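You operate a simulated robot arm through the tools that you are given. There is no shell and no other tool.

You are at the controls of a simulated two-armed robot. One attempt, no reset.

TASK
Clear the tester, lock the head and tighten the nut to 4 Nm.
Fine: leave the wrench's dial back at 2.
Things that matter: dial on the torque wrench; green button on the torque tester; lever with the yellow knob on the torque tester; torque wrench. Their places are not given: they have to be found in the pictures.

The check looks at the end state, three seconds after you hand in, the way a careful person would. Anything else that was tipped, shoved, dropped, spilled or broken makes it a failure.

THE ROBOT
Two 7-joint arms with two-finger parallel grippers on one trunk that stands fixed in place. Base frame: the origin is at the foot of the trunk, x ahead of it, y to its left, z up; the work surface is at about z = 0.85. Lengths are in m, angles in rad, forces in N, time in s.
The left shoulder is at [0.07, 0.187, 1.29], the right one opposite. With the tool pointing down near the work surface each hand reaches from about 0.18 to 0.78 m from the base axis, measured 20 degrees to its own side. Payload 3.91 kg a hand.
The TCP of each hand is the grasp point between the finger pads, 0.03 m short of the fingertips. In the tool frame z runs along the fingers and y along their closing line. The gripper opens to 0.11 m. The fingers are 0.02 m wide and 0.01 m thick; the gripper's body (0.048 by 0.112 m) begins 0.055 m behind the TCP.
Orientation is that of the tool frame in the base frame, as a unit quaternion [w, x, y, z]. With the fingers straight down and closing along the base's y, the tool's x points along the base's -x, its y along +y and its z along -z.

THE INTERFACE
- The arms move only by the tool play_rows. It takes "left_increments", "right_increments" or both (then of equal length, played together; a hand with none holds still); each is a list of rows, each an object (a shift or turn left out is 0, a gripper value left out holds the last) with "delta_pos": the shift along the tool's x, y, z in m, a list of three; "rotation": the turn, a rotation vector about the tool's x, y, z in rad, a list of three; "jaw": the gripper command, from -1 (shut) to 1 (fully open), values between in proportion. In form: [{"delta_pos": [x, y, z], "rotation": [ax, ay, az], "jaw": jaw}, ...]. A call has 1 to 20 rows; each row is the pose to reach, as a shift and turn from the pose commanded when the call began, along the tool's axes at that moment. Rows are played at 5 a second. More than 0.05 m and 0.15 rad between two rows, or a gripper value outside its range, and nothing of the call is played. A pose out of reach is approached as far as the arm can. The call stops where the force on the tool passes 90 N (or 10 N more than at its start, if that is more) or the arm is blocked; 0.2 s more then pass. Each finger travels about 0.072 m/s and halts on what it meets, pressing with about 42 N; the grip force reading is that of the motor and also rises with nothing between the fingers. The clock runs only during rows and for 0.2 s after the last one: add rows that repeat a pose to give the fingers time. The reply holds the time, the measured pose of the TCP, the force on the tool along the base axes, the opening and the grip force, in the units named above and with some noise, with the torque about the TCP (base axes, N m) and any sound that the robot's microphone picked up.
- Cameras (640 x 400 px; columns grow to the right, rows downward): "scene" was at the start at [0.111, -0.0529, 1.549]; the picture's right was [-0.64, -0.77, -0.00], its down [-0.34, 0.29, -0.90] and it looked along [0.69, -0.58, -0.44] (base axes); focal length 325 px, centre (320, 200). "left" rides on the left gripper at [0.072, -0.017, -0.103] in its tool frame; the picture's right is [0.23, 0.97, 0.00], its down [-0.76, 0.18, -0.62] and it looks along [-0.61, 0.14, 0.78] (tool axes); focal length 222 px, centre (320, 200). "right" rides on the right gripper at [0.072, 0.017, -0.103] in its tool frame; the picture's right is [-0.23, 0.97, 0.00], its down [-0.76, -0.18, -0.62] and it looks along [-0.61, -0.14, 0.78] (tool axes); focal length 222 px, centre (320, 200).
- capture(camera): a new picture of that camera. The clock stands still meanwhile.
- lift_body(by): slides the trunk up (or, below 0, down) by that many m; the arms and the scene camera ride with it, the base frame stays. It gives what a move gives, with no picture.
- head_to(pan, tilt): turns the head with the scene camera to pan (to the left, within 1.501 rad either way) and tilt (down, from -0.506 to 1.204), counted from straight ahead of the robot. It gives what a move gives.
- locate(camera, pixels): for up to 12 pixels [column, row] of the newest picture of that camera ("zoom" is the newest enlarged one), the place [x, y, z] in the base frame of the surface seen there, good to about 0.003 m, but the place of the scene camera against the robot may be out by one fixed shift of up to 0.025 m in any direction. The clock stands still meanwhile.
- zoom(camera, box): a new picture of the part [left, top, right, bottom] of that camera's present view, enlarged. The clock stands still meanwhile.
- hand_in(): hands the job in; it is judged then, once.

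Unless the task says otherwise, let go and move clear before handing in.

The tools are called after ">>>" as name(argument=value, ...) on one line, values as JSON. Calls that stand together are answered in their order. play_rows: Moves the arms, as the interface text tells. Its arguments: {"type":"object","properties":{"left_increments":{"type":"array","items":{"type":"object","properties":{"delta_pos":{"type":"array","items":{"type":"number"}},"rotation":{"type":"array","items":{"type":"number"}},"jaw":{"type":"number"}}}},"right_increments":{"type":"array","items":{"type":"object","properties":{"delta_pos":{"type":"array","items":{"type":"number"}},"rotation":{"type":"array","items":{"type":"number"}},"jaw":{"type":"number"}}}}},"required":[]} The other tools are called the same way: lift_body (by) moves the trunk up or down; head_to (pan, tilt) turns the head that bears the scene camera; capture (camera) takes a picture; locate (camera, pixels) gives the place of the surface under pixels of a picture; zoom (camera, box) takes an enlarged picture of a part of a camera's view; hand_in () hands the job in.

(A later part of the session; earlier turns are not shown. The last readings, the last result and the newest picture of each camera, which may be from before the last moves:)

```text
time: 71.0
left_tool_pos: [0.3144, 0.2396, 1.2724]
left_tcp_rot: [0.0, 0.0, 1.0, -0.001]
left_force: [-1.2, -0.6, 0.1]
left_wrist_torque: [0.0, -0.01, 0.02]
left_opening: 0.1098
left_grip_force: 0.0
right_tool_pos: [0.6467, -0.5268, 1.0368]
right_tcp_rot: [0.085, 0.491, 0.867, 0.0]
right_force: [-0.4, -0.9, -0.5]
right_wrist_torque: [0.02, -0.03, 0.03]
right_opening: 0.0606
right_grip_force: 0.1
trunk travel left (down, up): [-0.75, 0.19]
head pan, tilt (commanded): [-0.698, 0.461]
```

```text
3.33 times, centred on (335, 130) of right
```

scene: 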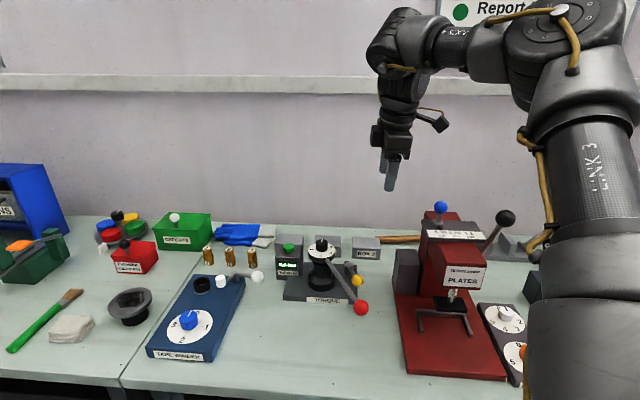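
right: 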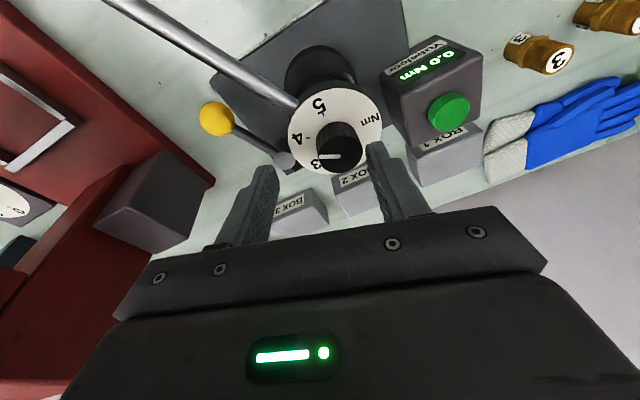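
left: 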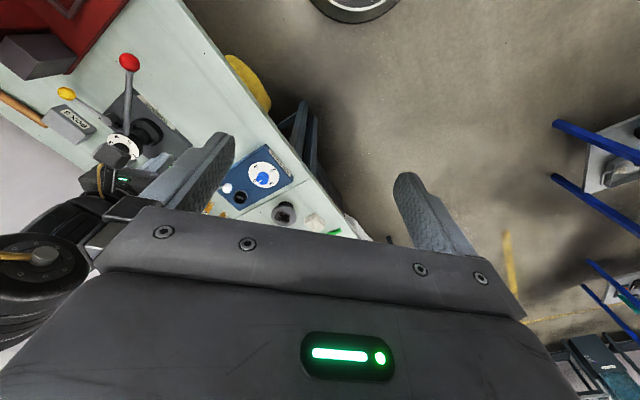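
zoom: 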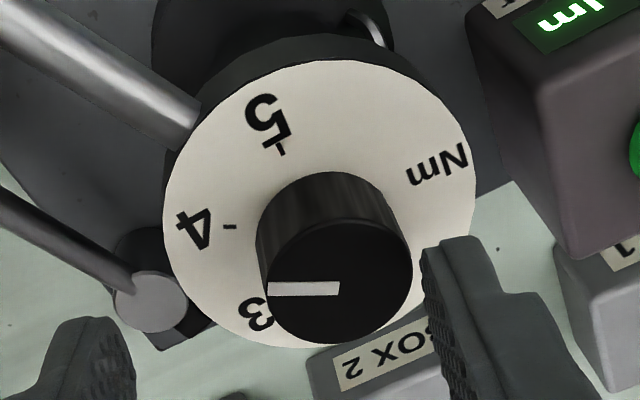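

By the scene picture the pointer (direction 31–33°) is lined up with the 4 mark (33°); it seems to have snapped onto 4 when released. I'll rise to get a cleaner view from above and verify.

>>> play_rows(right_increments=[{"delta_pos": [-0.0059, 0.0034, -0.0394]}, {"delta_pos": [-0.0118, 0.0067, -0.0789]}, {"delta_pos": [-0.0176, 0.0101, -0.1183]}, {"delta_pos": [-0.0176, 0.0101, -0.1183]}])

>>> capture(camera="right")

>>> zoom(camera="scene", box=[303, 228, 337, 258])

```text
time: 72.0
left_tool_pos: [0.3146, 0.2409, 1.271]
left_tcp_rot: [0.0, 0.0, 1.0, 0.0]
left_force: [-1.1, 0.2, 0.4]
left_wrist_torque: [0.0, 0.0, -0.02]
left_opening: 0.1099
left_grip_force: 0.2
right_tool_pos: [0.6388, -0.5272, 1.1528]
right_tcp_rot: [0.085, 0.491, 0.867, -0.001]
right_force: [0.5, 0.2, 0.4]
right_wrist_torque: [0.01, 0.02, -0.03]
right_opening: 0.0604
right_grip_force: 0.0
right hand out of reach, approached as far as the arm can: row 3, 4
trunk travel left (down, up): [-0.75, 0.19]
head pan, tilt (commanded): [-0.698, 0.461]
```

```text
taken
```

right: 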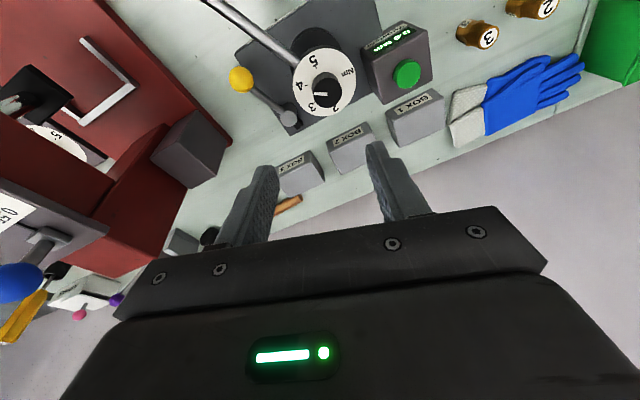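

```text
13.33 times, centred on (320, 243) of scene
```

zoom: 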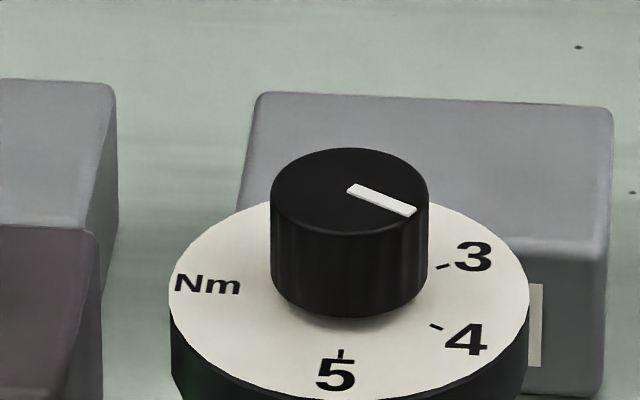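

>>> zoom(camera="right", box=[285, 40, 365, 125])

>>> locate(camera="zoom", pixels=[[320, 255], [250, 255], [290, 255], [230, 175], [290, 110], [250, 300], [420, 190], [330, 300], [380, 255]])

```text
4.71 times, centred on (325, 82) of right
```

zoom: 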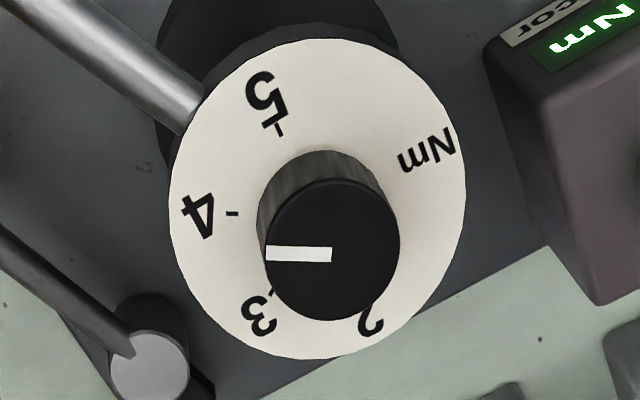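

```text
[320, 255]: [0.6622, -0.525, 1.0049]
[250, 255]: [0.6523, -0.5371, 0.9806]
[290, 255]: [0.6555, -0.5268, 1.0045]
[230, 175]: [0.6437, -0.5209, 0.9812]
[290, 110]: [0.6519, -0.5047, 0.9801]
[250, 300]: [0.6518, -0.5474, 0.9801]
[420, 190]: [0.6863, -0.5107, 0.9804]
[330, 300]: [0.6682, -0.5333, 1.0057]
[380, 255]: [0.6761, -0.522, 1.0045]
```

From above too, the pointer lies on the line to the 4 mark, and the display reads 0.0. Now the wrench: I'll bring the hand back upright with the jaw shut, to the right of the red ball.

>>> play_rows(right_increments=[{"delta_pos": [0.0095, -0.0143, -0.0026], "rotation": [-0.0003, 0.0223, -0.1285], "jaw": 0.1}, {"delta_pos": [0.019, -0.0287, -0.0053], "rotation": [-0.0005, 0.0445, -0.257], "jaw": 0.1}, {"delta_pos": [0.0285, -0.043, -0.0079], "rotation": [-0.0008, 0.0668, -0.3855], "jaw": -1}, {"delta_pos": [0.038, -0.0574, -0.0106], "rotation": [-0.001, 0.089, -0.514], "jaw": -1}, {"delta_pos": [0.0475, -0.0717, -0.0132], "rotation": [-0.0013, 0.1113, -0.6425], "jaw": -1}, {"delta_pos": [0.057, -0.086, -0.0158], "rotation": [-0.0015, 0.1335, -0.771], "jaw": -1}, {"delta_pos": [0.0665, -0.1004, -0.0185], "rotation": [-0.0018, 0.1558, -0.8995], "jaw": -1}, {"delta_pos": [0.076, -0.1147, -0.0211], "rotation": [-0.002, 0.178, -1.028], "jaw": -1}, {"delta_pos": [0.076, -0.1147, -0.0211], "rotation": [-0.002, 0.178, -1.028], "jaw": -1}])

>>> capture(camera="right")

>>> capture(camera="scene")

```text
time: 74.0
left_tool_pos: [0.3147, 0.2404, 1.2722]
left_tcp_rot: [0.001, 0.0, 1.0, 0.0]
left_force: [0.4, 0.5, -0.3]
left_wrist_torque: [0.0, 0.03, -0.01]
left_opening: 0.1098
left_grip_force: 0.0
right_tool_pos: [0.499, -0.5218, 1.1533]
right_tcp_rot: [0.001, -0.001, 1.0, 0.0]
right_force: [-0.4, -0.8, -0.4]
right_wrist_torque: [0.02, 0.01, -0.02]
right_opening: 0.0
right_grip_force: 37.9
trunk travel left (down, up): [-0.75, 0.19]
head pan, tilt (commanded): [-0.698, 0.461]
```

```text
taken
```

right: 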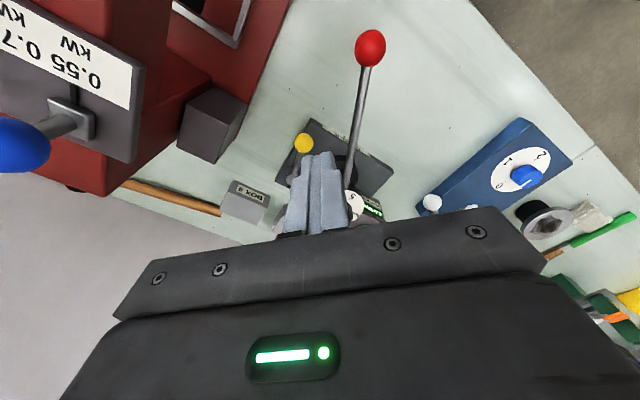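

```text
taken
```

scene: 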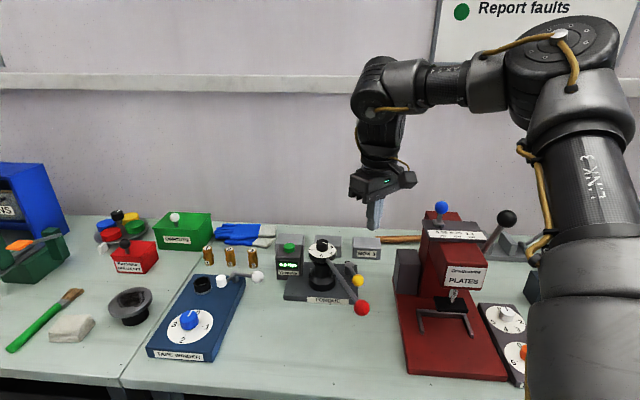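

The hand is upright and shut at (0.499, -0.522, 1.153). I'll get the red ball's exact place from this view.

>>> locate(camera="right", pixels=[[370, 47], [363, 90], [357, 130], [350, 165], [303, 142]])

>>> zoom(camera="right", box=[270, 20, 450, 180])

```text
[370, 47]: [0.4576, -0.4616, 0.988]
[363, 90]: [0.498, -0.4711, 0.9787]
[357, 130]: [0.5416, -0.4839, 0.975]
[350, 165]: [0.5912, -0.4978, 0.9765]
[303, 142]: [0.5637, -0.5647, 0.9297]
```

```text
2.50 times, centred on (360, 100) of right
```

zoom: 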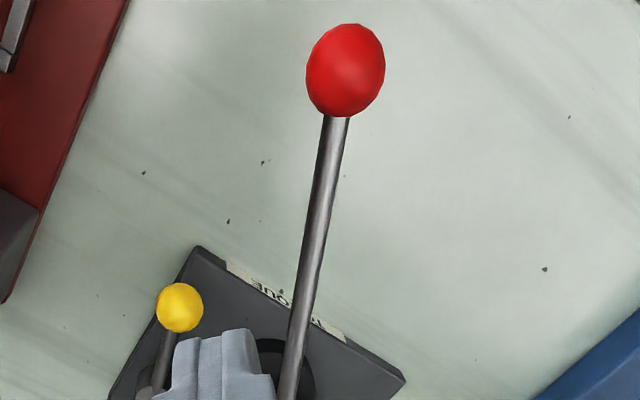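

The ball is centred at about (0.459, -0.459, 0.972), 0.213 m from the nut's axis. I'll lower the shut fingers next to it on its right, about 15 mm away.

>>> play_rows(right_increments=[{"delta_pos": [0.018, 0.009, 0.03], "jaw": -1}, {"delta_pos": [0.037, 0.0188, 0.06], "jaw": -1}, {"delta_pos": [0.037, 0.0188, 0.1], "jaw": -1}, {"delta_pos": [0.037, 0.0188, 0.14], "jaw": -1}, {"delta_pos": [0.037, 0.0188, 0.168], "jaw": -1}, {"delta_pos": [0.037, 0.0188, 0.168], "jaw": -1}])

>>> zoom(camera="scene", box=[270, 190, 430, 330])

>>> capture(camera="right")

```text
time: 75.4
left_tool_pos: [0.3132, 0.2401, 1.2711]
left_tcp_rot: [0.0, -0.001, 1.0, 0.0]
left_force: [0.6, 0.3, 0.1]
left_wrist_torque: [0.02, 0.01, -0.02]
left_opening: 0.1102
left_grip_force: 0.1
right_tool_pos: [0.4607, -0.5031, 0.9826]
right_tcp_rot: [0.001, -0.001, 1.0, 0.0]
right_force: [0.3, 0.5, 0.1]
right_wrist_torque: [0.0, -0.02, -0.02]
right_opening: 0.0001
right_grip_force: 37.5
trunk travel left (down, up): [-0.75, 0.19]
head pan, tilt (commanded): [-0.698, 0.461]
```

```text
2.86 times, centred on (350, 260) of scene
```

zoom: 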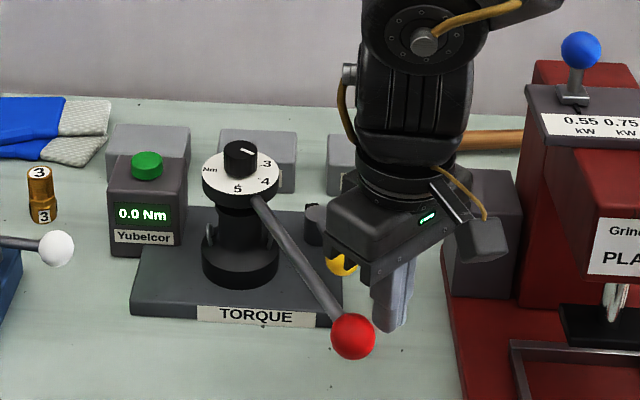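

```text
taken
```

right: 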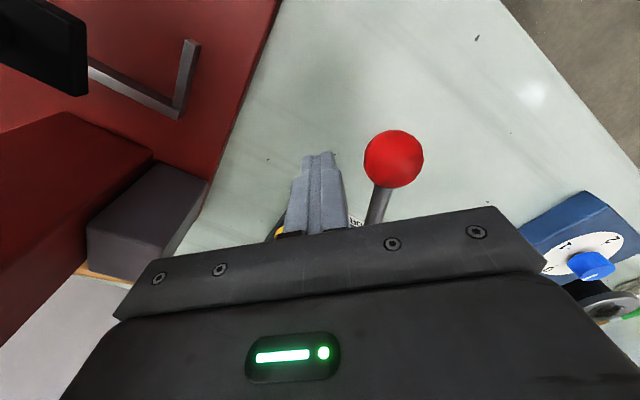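

The fingers are in place right of the ball. I'll push along the clockwise tangent in small portions, checking force and sound each time.

>>> play_rows(right_increments=[{"delta_pos": [-0.0024, 0.0076, 0.0], "jaw": -1}, {"delta_pos": [-0.0048, 0.0153, 0.0], "jaw": -1}, {"delta_pos": [-0.0053, 0.0172, 0.0], "jaw": -1}])

>>> play_rows(right_increments=[{"delta_pos": [-0.0006, 0.0019, 0.0], "jaw": -1}, {"delta_pos": [-0.0012, 0.0038, 0.0], "jaw": -1}])

```text
time: 76.2
left_tool_pos: [0.3153, 0.2402, 1.2711]
left_tcp_rot: [0.0, -0.001, 1.0, 0.0]
left_force: [0.1, 0.7, -0.2]
left_wrist_torque: [-0.02, -0.02, 0.02]
left_opening: 0.1101
left_grip_force: 0.1
right_tool_pos: [0.4689, -0.4856, 0.9836]
right_tcp_rot: [0.001, 0.0, 1.0, 0.001]
right_force: [0.6, -0.2, -0.3]
right_wrist_torque: [0.01, 0.03, 0.0]
right_opening: 0.0
right_grip_force: 37.6
trunk travel left (down, up): [-0.75, 0.19]
head pan, tilt (commanded): [-0.698, 0.461]
```

```text
time: 76.8
left_tool_pos: [0.3145, 0.2391, 1.2713]
left_tcp_rot: [-0.001, -0.001, 1.0, 0.0]
left_force: [-0.2, -0.9, -0.4]
left_wrist_torque: [0.04, 0.01, 0.01]
left_opening: 0.1099
left_grip_force: 0.0
right_tool_pos: [0.4688, -0.4823, 0.9846]
right_tcp_rot: [0.001, 0.0, 1.0, 0.001]
right_force: [0.0, -0.9, -0.5]
right_wrist_torque: [-0.05, -0.02, 0.01]
right_opening: 0.0001
right_grip_force: 38.3
trunk travel left (down, up): [-0.75, 0.19]
head pan, tilt (commanded): [-0.698, 0.461]
```

Barely any contact yet (0.9 N). I continue in 4 mm steps.

>>> play_rows(right_increments=[{"delta_pos": [-0.0006, 0.0019, 0.0], "jaw": -1}, {"delta_pos": [-0.0012, 0.0038, 0.0], "jaw": -1}])

>>> zoom(camera="scene", box=[270, 190, 430, 330])

```text
time: 77.4
left_tool_pos: [0.3131, 0.2391, 1.2709]
left_tcp_rot: [-0.001, -0.001, 1.0, 0.001]
left_force: [-0.2, 0.1, -0.2]
left_wrist_torque: [0.03, 0.04, -0.02]
left_opening: 0.11
left_grip_force: 0.2
right_tool_pos: [0.4696, -0.4783, 0.9841]
right_tcp_rot: [0.001, 0.001, 1.0, 0.0]
right_force: [-1.0, -1.5, 1.8]
right_wrist_torque: [0.01, 0.0, 0.03]
right_opening: 0.0
right_grip_force: 37.5
trunk travel left (down, up): [-0.75, 0.19]
head pan, tilt (commanded): [-0.698, 0.461]
```

```text
2.86 times, centred on (350, 260) of scene
```

zoom: 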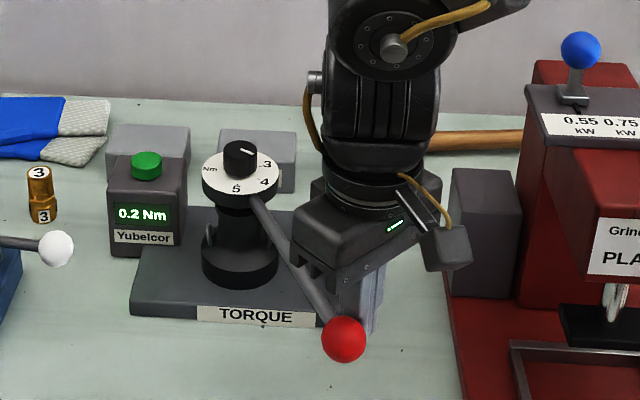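

The display now reads 0.2 Nm, so the head is locked and this is the tightening direction. I continue along the arc, about 3° per call for now.

>>> play_rows(right_increments=[{"delta_pos": [-0.001, 0.0035, 0.0], "jaw": -1}, {"delta_pos": [-0.002, 0.007, 0.0], "jaw": -1}, {"delta_pos": [-0.003, 0.0103, 0.0], "jaw": -1}])

>>> zoom(camera="scene", box=[270, 190, 430, 330])

```text
time: 78.2
left_tool_pos: [0.3149, 0.2401, 1.2724]
left_tcp_rot: [0.0, -0.001, 1.0, 0.0]
left_force: [-0.3, -0.7, -0.6]
left_wrist_torque: [0.03, -0.02, 0.0]
left_opening: 0.1097
left_grip_force: 0.0
right_tool_pos: [0.4725, -0.4681, 0.9834]
right_tcp_rot: [0.001, 0.0, 1.0, -0.001]
right_force: [-0.5, -1.8, -0.8]
right_wrist_torque: [-0.04, -0.01, 0.0]
right_opening: 0.0001
right_grip_force: 37.8
trunk travel left (down, up): [-0.75, 0.19]
head pan, tilt (commanded): [-0.698, 0.461]
```

```text
2.86 times, centred on (350, 260) of scene
```

zoom: 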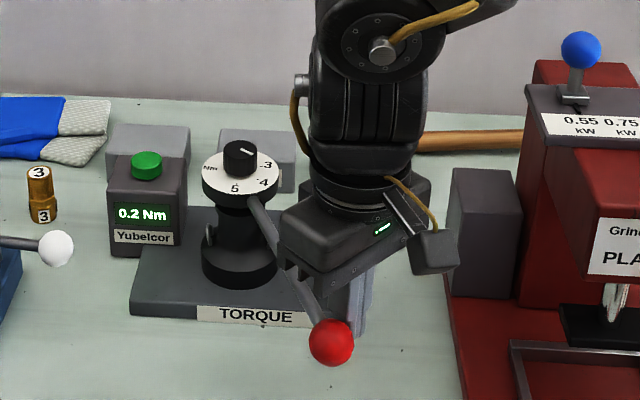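

Still 0.2 Nm, which is just running friction. I continue to about 150° on the arc.

>>> play_rows(right_increments=[{"delta_pos": [-0.003, 0.0065, 0.0], "jaw": -1}, {"delta_pos": [-0.006, 0.0128, 0.0], "jaw": -1}, {"delta_pos": [-0.009, 0.019, 0.0], "jaw": -1}, {"delta_pos": [-0.0115, 0.025, 0.0], "jaw": -1}])

>>> zoom(camera="scene", box=[270, 190, 430, 330])

```text
time: 79.2
left_tool_pos: [0.3142, 0.2407, 1.2716]
left_tcp_rot: [0.0, -0.001, 1.0, 0.0]
left_force: [-0.1, -1.0, 0.2]
left_wrist_torque: [-0.02, 0.0, 0.02]
left_opening: 0.11
left_grip_force: 0.0
right_tool_pos: [0.4852, -0.4432, 0.9838]
right_tcp_rot: [0.002, 0.0, 1.0, 0.0]
right_force: [0.0, -0.8, -0.1]
right_wrist_torque: [-0.06, -0.02, -0.01]
right_opening: 0.0
right_grip_force: 37.6
trunk travel left (down, up): [-0.75, 0.19]
head pan, tilt (commanded): [-0.698, 0.461]
```

```text
2.86 times, centred on (350, 260) of scene
```

zoom: 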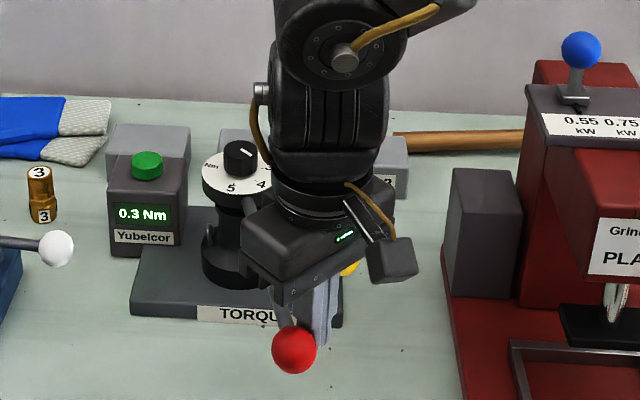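

0.3 Nm, still free running. I keep following the arc in moderate portions.

>>> play_rows(right_increments=[{"delta_pos": [-0.0006, 0.006, 0.0], "jaw": -1}, {"delta_pos": [-0.001, 0.012, 0.0], "jaw": -1}, {"delta_pos": [-0.002, 0.0186, 0.0], "jaw": -1}])

>>> zoom(camera="scene", box=[270, 190, 430, 330])

```text
time: 80.0
left_tool_pos: [0.3162, 0.2384, 1.2716]
left_tcp_rot: [-0.002, -0.001, 1.0, 0.001]
left_force: [0.2, 0.2, -0.1]
left_wrist_torque: [0.01, 0.02, 0.01]
left_opening: 0.1101
left_grip_force: 0.1
right_tool_pos: [0.4895, -0.425, 0.9834]
right_tcp_rot: [0.001, 0.002, 1.0, 0.0]
right_force: [11.6, -11.3, 3.9]
right_wrist_torque: [-0.07, -0.12, -0.13]
right_opening: 0.0001
right_grip_force: 37.5
trunk travel left (down, up): [-0.75, 0.19]
head pan, tilt (commanded): [-0.698, 0.461]
```

```text
2.86 times, centred on (350, 260) of scene
```

zoom: 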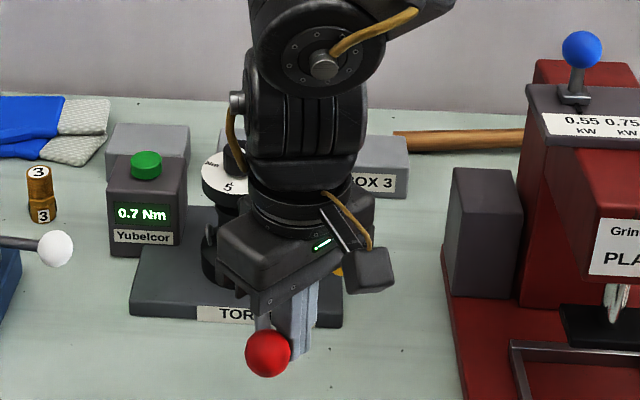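

0.7 Nm now, and the load direction (11.6, -11.3) N shows that the finger sits between rod and ball with some radial squeeze. I'll ease inward a little and then advance only along the true tangent in small steps.

>>> play_rows(right_increments=[{"delta_pos": [-0.0035, -0.0005, 0.0], "jaw": -1}, {"delta_pos": [-0.0067, -0.0004, 0.0], "jaw": -1}])

>>> zoom(camera="scene", box=[270, 210, 370, 310])

>>> capture(camera="right")

```text
time: 80.6
left_tool_pos: [0.3144, 0.2389, 1.2722]
left_tcp_rot: [0.001, 0.001, 1.0, 0.0]
left_force: [0.0, -0.6, 0.1]
left_wrist_torque: [0.0, 0.0, 0.02]
left_opening: 0.1099
left_grip_force: 0.2
right_tool_pos: [0.492, -0.4247, 0.9839]
right_tcp_rot: [0.0, 0.0, 1.0, 0.0]
right_force: [-3.6, -3.4, 0.4]
right_wrist_torque: [-0.05, 0.07, 0.01]
right_opening: 0.0001
right_grip_force: 37.6
trunk travel left (down, up): [-0.75, 0.19]
head pan, tilt (commanded): [-0.698, 0.461]
```

```text
4.00 times, centred on (320, 260) of scene
```

zoom: 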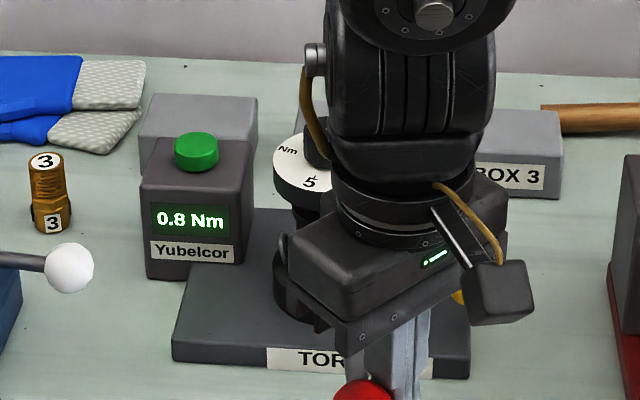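

```text
taken
```

right: 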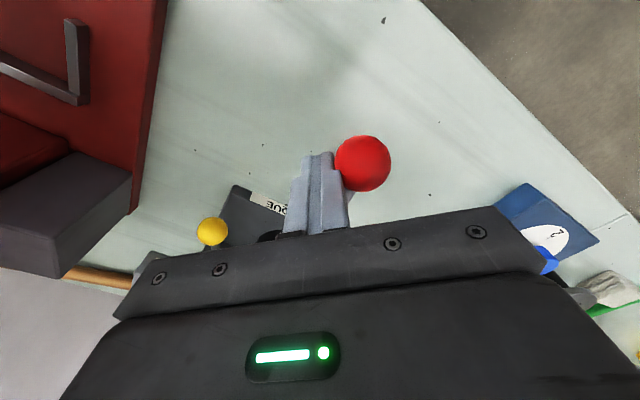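

0.8 Nm with about 5 N on the tool, now well aligned with the tangent. I advance 3 mm at a time.

>>> play_rows(right_increments=[{"delta_pos": [-0.0008, 0.0013, 0.0], "jaw": -1}, {"delta_pos": [-0.0015, 0.0026, 0.0], "jaw": -1}])

>>> zoom(camera="scene", box=[270, 220, 350, 300])

```text
time: 81.2
left_tool_pos: [0.3136, 0.2394, 1.2701]
left_tcp_rot: [0.0, 0.0, 1.0, 0.0]
left_force: [0.1, 0.1, 0.2]
left_wrist_torque: [0.01, 0.03, -0.02]
left_opening: 0.1101
left_grip_force: 0.0
right_tool_pos: [0.4938, -0.4229, 0.9837]
right_tcp_rot: [0.002, 0.0, 1.0, -0.001]
right_force: [-2.3, -3.8, -1.9]
right_wrist_torque: [-0.11, 0.07, 0.05]
right_opening: 0.0001
right_grip_force: 37.9
trunk travel left (down, up): [-0.75, 0.19]
head pan, tilt (commanded): [-0.698, 0.461]
```

```text
5.00 times, centred on (310, 260) of scene
```

zoom: 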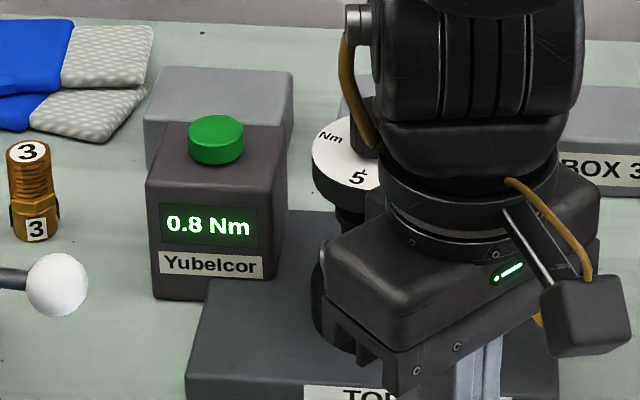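

Still about 0.8 Nm. I advance another 4 mm.

>>> play_rows(right_increments=[{"delta_pos": [-0.001, 0.0017, 0.0], "jaw": -1}, {"delta_pos": [-0.002, 0.0035, 0.0], "jaw": -1}])

>>> zoom(camera="scene", box=[270, 220, 350, 300])

```text
time: 81.8
left_tool_pos: [0.3155, 0.2386, 1.2726]
left_tcp_rot: [0.0, -0.001, 1.0, -0.001]
left_force: [-0.2, -0.3, -0.3]
left_wrist_torque: [0.0, 0.08, -0.03]
left_opening: 0.1098
left_grip_force: 0.0
right_tool_pos: [0.498, -0.4186, 0.9839]
right_tcp_rot: [0.003, 0.0, 1.0, 0.0]
right_force: [-0.2, -6.4, 0.6]
right_wrist_torque: [-0.06, 0.0, 0.03]
right_opening: 0.0
right_grip_force: 37.6
trunk travel left (down, up): [-0.75, 0.19]
head pan, tilt (commanded): [-0.698, 0.461]
```

```text
5.00 times, centred on (310, 260) of scene
```

zoom: 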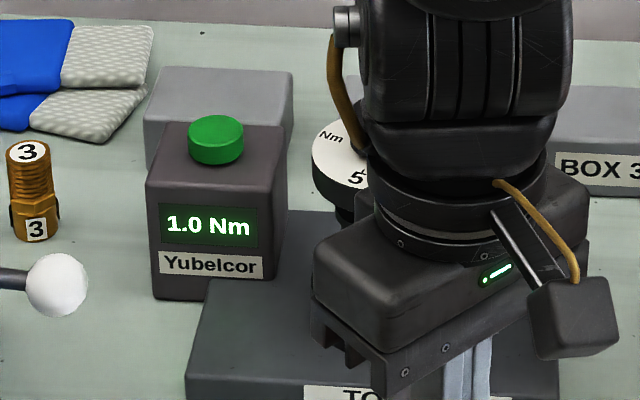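

1.0 Nm; the torque climbs by roughly 0.2 Nm per 5 mm. I move on along the arc by about 2.5°.

>>> play_rows(right_increments=[{"delta_pos": [-0.0027, 0.0037, 0.0], "jaw": -1}, {"delta_pos": [-0.0053, 0.0074, 0.0], "jaw": -1}])

>>> zoom(camera="scene", box=[270, 220, 350, 300])

```text
time: 82.4
left_tool_pos: [0.3144, 0.2385, 1.2709]
left_tcp_rot: [0.0, 0.0, 1.0, 0.0]
left_force: [-0.5, -1.0, 0.8]
left_wrist_torque: [0.01, -0.02, -0.01]
left_opening: 0.1098
left_grip_force: 0.1
right_tool_pos: [0.5012, -0.4123, 0.9842]
right_tcp_rot: [0.0, 0.001, 1.0, 0.0]
right_force: [-1.5, -8.1, 2.3]
right_wrist_torque: [-0.07, 0.0, -0.07]
right_opening: 0.0
right_grip_force: 38.2
trunk travel left (down, up): [-0.75, 0.19]
head pan, tilt (commanded): [-0.698, 0.461]
```

```text
5.00 times, centred on (310, 260) of scene
```

zoom: 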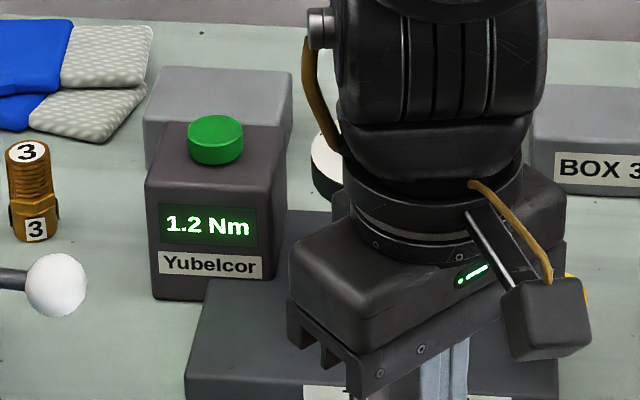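

1.2 Nm. I continue about 5° further along the arc.

>>> play_rows(right_increments=[{"delta_pos": [-0.0041, 0.0049, 0.0], "jaw": -1}, {"delta_pos": [-0.0083, 0.0098, 0.0], "jaw": -1}, {"delta_pos": [-0.0124, 0.0146, 0.0], "jaw": -1}])

>>> zoom(camera="scene", box=[270, 220, 350, 300])

>>> capture(camera="right")

```text
time: 83.2
left_tool_pos: [0.3143, 0.238, 1.2721]
left_tcp_rot: [0.0, 0.0, 1.0, 0.001]
left_force: [-0.4, 0.4, -0.5]
left_wrist_torque: [0.04, 0.03, 0.03]
left_opening: 0.1102
left_grip_force: 0.1
right_tool_pos: [0.5136, -0.3981, 0.9851]
right_tcp_rot: [0.002, 0.001, 1.0, 0.0]
right_force: [-1.1, -11.5, -1.4]
right_wrist_torque: [-0.15, 0.01, -0.11]
right_opening: 0.0001
right_grip_force: 37.8
trunk travel left (down, up): [-0.75, 0.19]
head pan, tilt (commanded): [-0.698, 0.461]
```

```text
5.00 times, centred on (310, 260) of scene
```

zoom: 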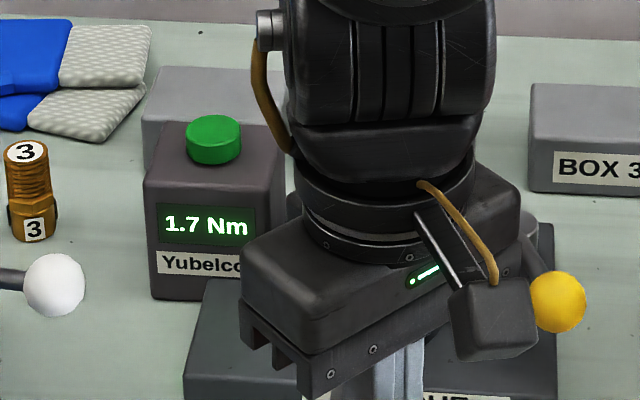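

```text
taken
```

right: 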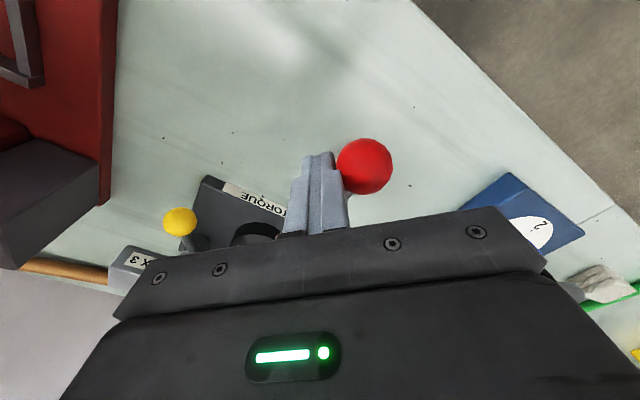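

1.7 Nm at 11.5 N. As the handle swings round, the finger's flat should face the tangent better, so I'll yaw the hand clockwise in place around the ball while holding its position.

>>> play_rows(right_increments=[{"delta_pos": [0.004, 0.0005, 0.0], "rotation": [0, 0, 0.14], "jaw": -1}, {"delta_pos": [0.008, 0.001, 0.0], "rotation": [0, 0, 0.28], "jaw": -1}, {"delta_pos": [0.0118, 0.0025, 0.0], "rotation": [0, 0, 0.42], "jaw": -1}])

>>> zoom(camera="scene", box=[260, 220, 360, 310])

>>> capture(camera="right")

```text
time: 84.0
left_tool_pos: [0.3151, 0.2369, 1.2717]
left_tcp_rot: [-0.001, -0.001, 1.0, 0.001]
left_force: [0.1, -0.2, -0.3]
left_wrist_torque: [0.0, 0.0, 0.02]
left_opening: 0.11
left_grip_force: 0.0
right_tool_pos: [0.5019, -0.394, 0.9829]
right_tcp_rot: [0.002, 0.209, 0.978, 0.001]
right_force: [5.3, -15.5, 4.6]
right_wrist_torque: [-0.06, -0.03, -0.16]
right_opening: 0.0
right_grip_force: 37.9
trunk travel left (down, up): [-0.75, 0.19]
head pan, tilt (commanded): [-0.698, 0.461]
```

```text
4.44 times, centred on (310, 265) of scene
```

zoom: 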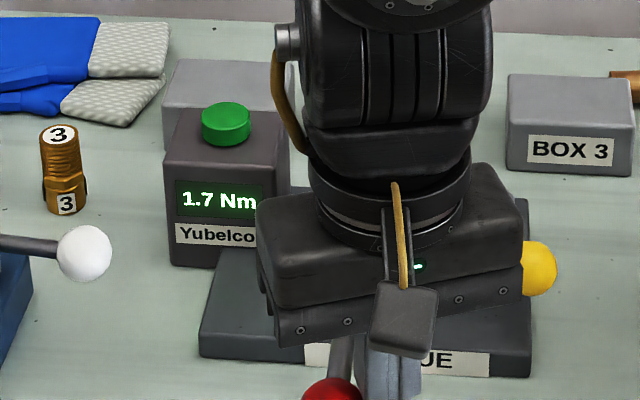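

```text
taken
```

right: 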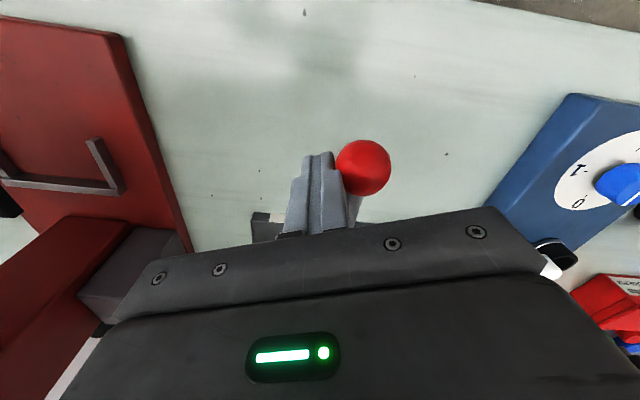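

Still 1.7 Nm, with the yaw now at 24°. I push on along the arc by about 4° with a slight yaw to follow.

>>> play_rows(right_increments=[{"delta_pos": [-0.0015, 0.0052, 0.0], "rotation": [0, 0, 0.025], "jaw": -1}, {"delta_pos": [-0.0029, 0.0104, 0.0], "rotation": [0, 0, 0.05], "jaw": -1}, {"delta_pos": [-0.0041, 0.0138, 0.0], "rotation": [0, 0, 0.07], "jaw": -1}])

>>> zoom(camera="scene", box=[260, 220, 360, 310])

```text
time: 84.8
left_tool_pos: [0.3132, 0.2388, 1.2717]
left_tcp_rot: [0.001, -0.001, 1.0, 0.002]
left_force: [0.3, 0.1, -0.4]
left_wrist_torque: [0.0, 0.0, 0.02]
left_opening: 0.1101
left_grip_force: 0.1
right_tool_pos: [0.5112, -0.3836, 0.9843]
right_tcp_rot: [0.001, 0.242, 0.97, 0.001]
right_force: [-4.5, -8.6, -3.4]
right_wrist_torque: [-0.09, 0.05, 0.01]
right_opening: 0.0
right_grip_force: 37.7
trunk travel left (down, up): [-0.75, 0.19]
head pan, tilt (commanded): [-0.698, 0.461]
```

```text
4.44 times, centred on (310, 265) of scene
```

zoom: 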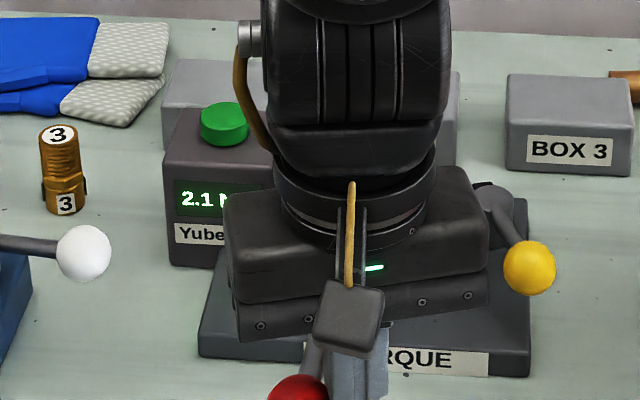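

2.1 Nm, but the hand begins to hide the display from the head camera. I'll see whether the left wrist camera can watch the display.

>>> play_rows(left_increments=[{"rotation": [0, 0, 0.14]}, {"rotation": [0, 0, 0.28]}, {"rotation": [0, 0, 0.42]}, {"rotation": [0, 0, 0.56]}])

>>> capture(camera="left")

```text
time: 85.8
left_tool_pos: [0.2519, 0.1777, 1.2665]
left_tcp_rot: [0.0, 0.276, 0.961, 0.001]
left_force: [-0.3, -0.3, 0.3]
left_wrist_torque: [-0.01, -0.02, -0.01]
left_opening: 0.11
left_grip_force: 0.1
left hand out of reach, approached as far as the arm can: row 1, 2, 3, 4
right_tool_pos: [0.51, -0.3849, 0.9836]
right_tcp_rot: [0.001, 0.242, 0.97, 0.003]
right_force: [-6.6, -5.4, -6.9]
right_wrist_torque: [-0.13, 0.12, 0.07]
right_opening: 0.0001
right_grip_force: 37.4
trunk travel left (down, up): [-0.75, 0.19]
head pan, tilt (commanded): [-0.698, 0.461]
```

```text
taken
```

left: 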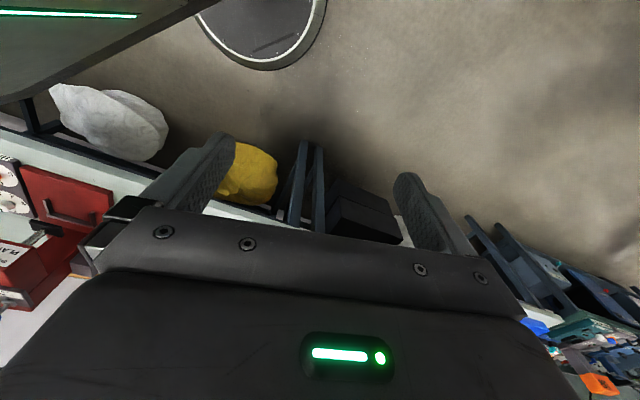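

The left hand drifted back toward the trunk and doesn't see the tester. I'll move it forward to about (0.42, 0.12, 1.27) and turn it back a bit, well away from the right arm, so that its camera can see the display.

>>> play_rows(left_increments=[{"delta_pos": [-0.0346, 0.008, 0], "rotation": [0, 0, -0.09]}, {"delta_pos": [-0.0692, 0.016, 0], "rotation": [0, 0, -0.18]}, {"delta_pos": [-0.1038, 0.024, 0], "rotation": [0, 0, -0.27]}, {"delta_pos": [-0.1384, 0.032, 0], "rotation": [0, 0, -0.36]}, {"delta_pos": [-0.173, 0.04, 0], "rotation": [0, 0, -0.45]}, {"delta_pos": [-0.173, 0.04, 0], "rotation": [0, 0, -0.45]}])

>>> capture(camera="left")

>>> capture(camera="scene")

```text
time: 87.2
left_tool_pos: [0.3927, 0.0862, 1.2476]
left_tcp_rot: [-0.016, 0.068, 0.997, 0.013]
left_force: [1.0, 1.4, -1.3]
left_wrist_torque: [-0.1, 0.06, 0.01]
left_opening: 0.11
left_grip_force: 0.0
left hand out of reach, approached as far as the arm can: row 1, 2, 3, 4, 5, 6
right_tool_pos: [0.5073, -0.3899, 0.9854]
right_tcp_rot: [0.003, 0.243, 0.97, 0.007]
right_force: [-1.4, -1.4, 0.0]
right_wrist_torque: [0.11, -0.08, -0.02]
right_opening: 0.0002
right_grip_force: 37.2
trunk travel left (down, up): [-0.75, 0.19]
head pan, tilt (commanded): [-0.698, 0.461]
```

```text
taken
```

left: 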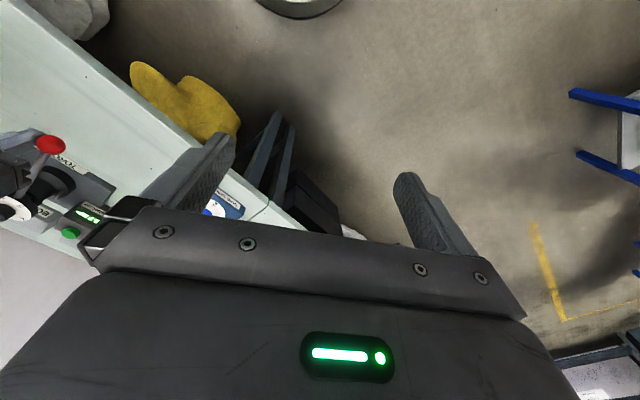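

```text
taken
```

scene: 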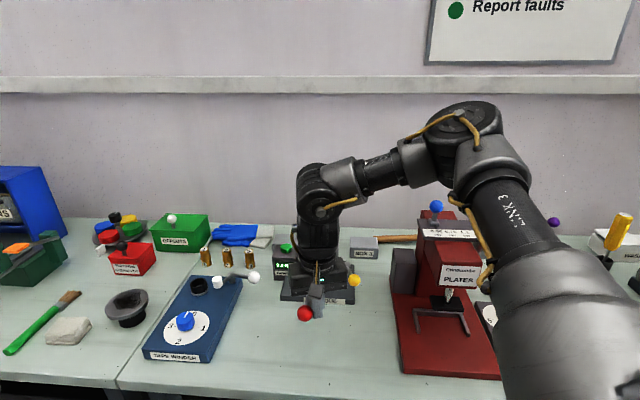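

The left wrist camera now sees the tester: the display is at about (88, 215). I'll check that it is readable there.

>>> zoom(camera="left", box=[0, 110, 140, 250])

```text
2.86 times, centred on (70, 180) of left
```

zoom: 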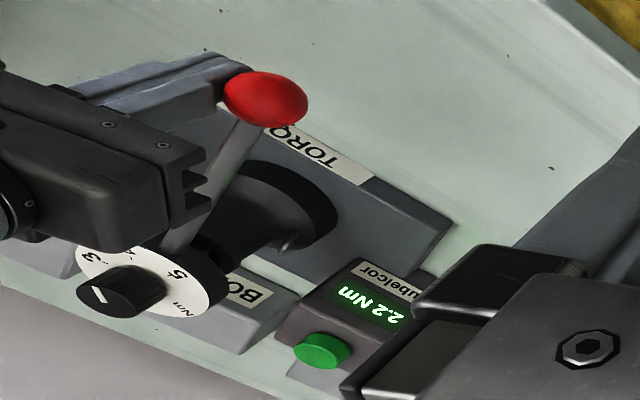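

The left camera reads 2.2 Nm clearly. The right hand relaxed a little while the left arm moved; I'll hold for a moment and then continue along the arc.

>>> play_rows(right_increments=[{"delta_pos": [0, 0, 0], "jaw": -1}, {"delta_pos": [0, 0, 0], "jaw": -1}])

>>> zoom(camera="left", box=[0, 110, 140, 250])

```text
time: 87.8
left_tool_pos: [0.3972, 0.0934, 1.2435]
left_tcp_rot: [-0.019, 0.065, 0.998, 0.01]
left_force: [0.1, 0.2, 0.2]
left_wrist_torque: [0.06, 0.0, -0.04]
left_opening: 0.1098
left_grip_force: 0.1
right_tool_pos: [0.5099, -0.3861, 0.9858]
right_tcp_rot: [0.001, 0.243, 0.97, 0.004]
right_force: [-0.3, -4.2, 2.8]
right_wrist_torque: [-0.02, -0.02, -0.02]
right_opening: 0.0001
right_grip_force: 38.2
trunk travel left (down, up): [-0.75, 0.19]
head pan, tilt (commanded): [-0.698, 0.461]
```

```text
2.86 times, centred on (70, 180) of left
```

zoom: 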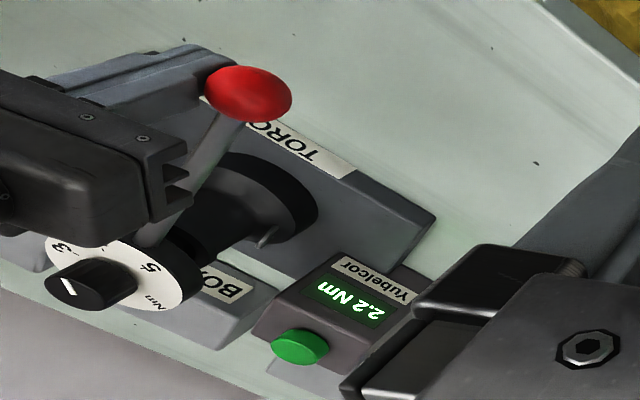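

Reading 2.2 Nm, steady. I advance about 3° along the arc.

>>> play_rows(right_increments=[{"delta_pos": [-0.0015, 0.005, 0.0], "rotation": [0, 0, 0.025], "jaw": -1}, {"delta_pos": [-0.0031, 0.0103, 0.0], "rotation": [0, 0, 0.05], "jaw": -1}, {"delta_pos": [-0.0031, 0.0103, 0.0], "rotation": [0, 0, 0.05], "jaw": -1}])

>>> zoom(camera="left", box=[0, 110, 140, 250])

```text
time: 88.6
left_tool_pos: [0.4004, 0.0983, 1.2428]
left_tcp_rot: [-0.02, 0.065, 0.998, 0.009]
left_force: [-0.3, 0.4, 0.5]
left_wrist_torque: [-0.01, 0.01, -0.03]
left_opening: 0.1098
left_grip_force: 0.1
right_tool_pos: [0.5255, -0.3845, 0.9868]
right_tcp_rot: [0.0, 0.265, 0.964, 0.001]
right_force: [-5.6, -7.6, -0.6]
right_wrist_torque: [-0.12, 0.07, 0.1]
right_opening: 0.0
right_grip_force: 37.7
right hand out of reach, approached as far as the arm can: row 2, 3
trunk travel left (down, up): [-0.75, 0.19]
head pan, tilt (commanded): [-0.698, 0.461]
```

```text
2.86 times, centred on (70, 180) of left
```

zoom: 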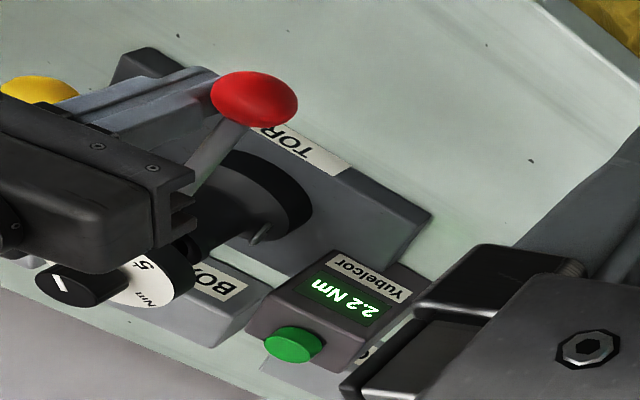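

The right arm has hit its low inward limit here (flagged out of reach), still at 2.2 Nm. I'll back the finger off, lift it, and lower the trunk so that this region comes into reach, then resume the pull.

>>> play_rows(right_increments=[{"delta_pos": [0.0044, -0.0143, 0.0], "jaw": -1}, {"delta_pos": [0.0087, -0.0285, 0.0], "jaw": -1}, {"delta_pos": [0.0087, -0.0285, -0.04], "jaw": -1}, {"delta_pos": [0.0087, -0.0285, -0.08], "jaw": -1}, {"delta_pos": [0.0087, -0.0285, -0.12], "jaw": -1}, {"delta_pos": [0.0087, -0.0285, -0.16], "jaw": -1}, {"delta_pos": [0.0087, -0.0285, -0.2], "jaw": -1}, {"delta_pos": [0.0087, -0.0285, -0.24], "jaw": -1}])

>>> capture(camera="scene")

>>> capture(camera="right")

```text
time: 90.4
left_tool_pos: [0.4006, 0.0993, 1.2415]
left_tcp_rot: [-0.02, 0.064, 0.998, 0.009]
left_force: [0.7, -0.1, -0.2]
left_wrist_torque: [-0.01, 0.01, -0.03]
left_opening: 0.11
left_grip_force: 0.0
right_tool_pos: [0.503, -0.4042, 1.2268]
right_tcp_rot: [0.001, 0.266, 0.964, 0.0]
right_force: [-0.4, 0.2, -0.6]
right_wrist_torque: [-0.01, 0.0, -0.01]
right_opening: 0.0
right_grip_force: 37.9
trunk travel left (down, up): [-0.75, 0.19]
head pan, tilt (commanded): [-0.698, 0.461]
```

```text
taken
```

scene: 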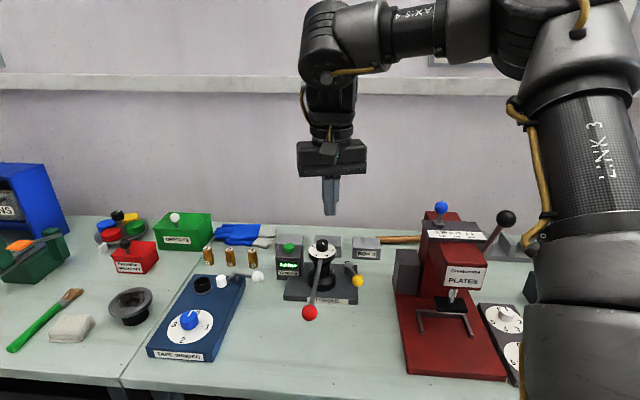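

```text
taken
```

right: 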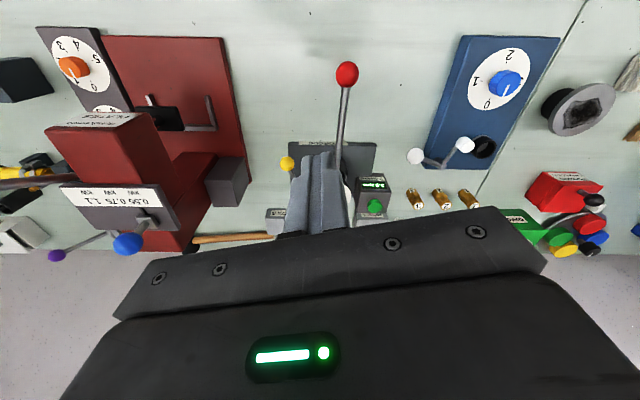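

The hand is clear and the handle has stayed where I left it, now pointing almost straight to the front. I'll lower the trunk by 0.17 m and check the tester.

>>> lift_body(by=-0.17)

>>> zoom(camera="scene", box=[260, 150, 400, 280])

>>> capture(camera="right")

>>> capture(camera="left")

```text
time: 92.3
left_tool_pos: [0.4017, 0.0982, 1.0716]
left_tcp_rot: [-0.02, 0.065, 0.998, 0.008]
left_force: [0.0, 0.2, 0.1]
left_wrist_torque: [0.0, 0.03, 0.03]
left_opening: 0.1102
left_grip_force: 0.2
right_tool_pos: [0.5048, -0.4052, 1.0563]
right_tcp_rot: [0.0, 0.267, 0.964, 0.001]
right_force: [0.0, 0.2, -1.1]
right_wrist_torque: [0.0, 0.01, 0.04]
right_opening: 0.0001
right_grip_force: 37.6
trunk travel left (down, up): [-0.58, 0.36]
head pan, tilt (commanded): [-0.698, 0.461]
```

```text
3.08 times, centred on (330, 215) of scene
```

zoom: 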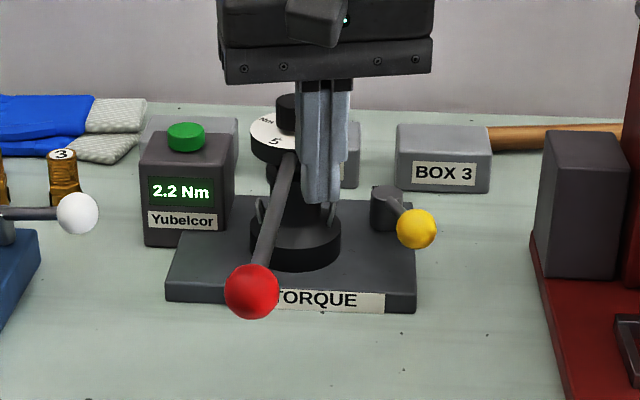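

```text
taken
```

right: 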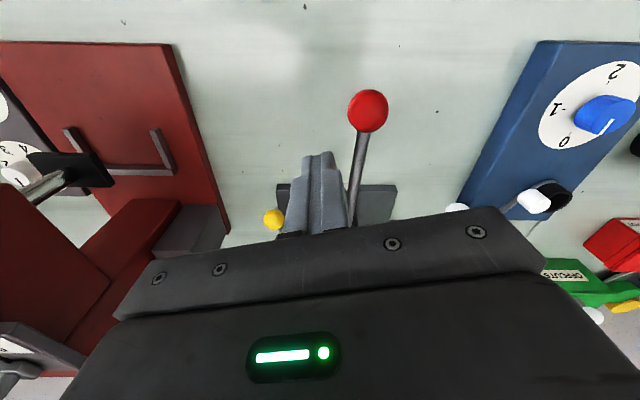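

```text
taken
```

left: 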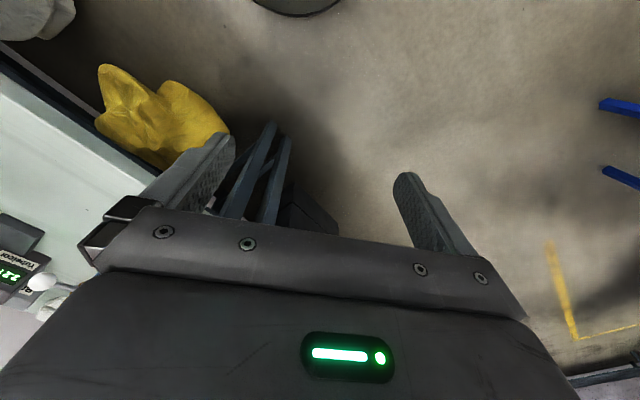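

The display keeps 2.2 Nm, and both cameras can read it (left camera at (15, 275)). I'll locate the ball in its present place.

>>> locate(camera="right", pixels=[[368, 111], [360, 150], [355, 185], [274, 219]])

>>> zoom(camera="left", box=[0, 180, 140, 320])

```text
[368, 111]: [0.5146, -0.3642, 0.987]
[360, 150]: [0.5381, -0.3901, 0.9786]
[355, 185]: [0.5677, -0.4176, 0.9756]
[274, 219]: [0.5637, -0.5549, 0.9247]
```

```text
2.86 times, centred on (70, 250) of left
```

zoom: 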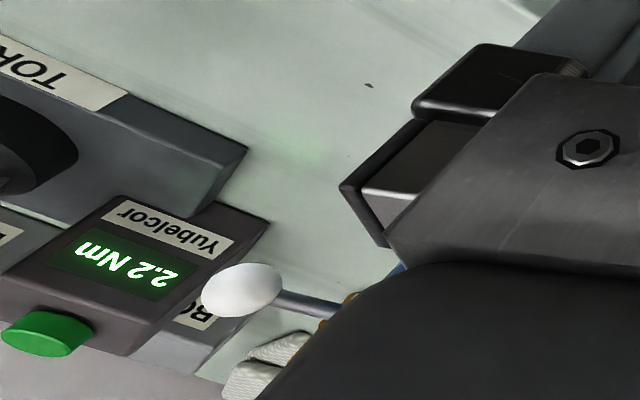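

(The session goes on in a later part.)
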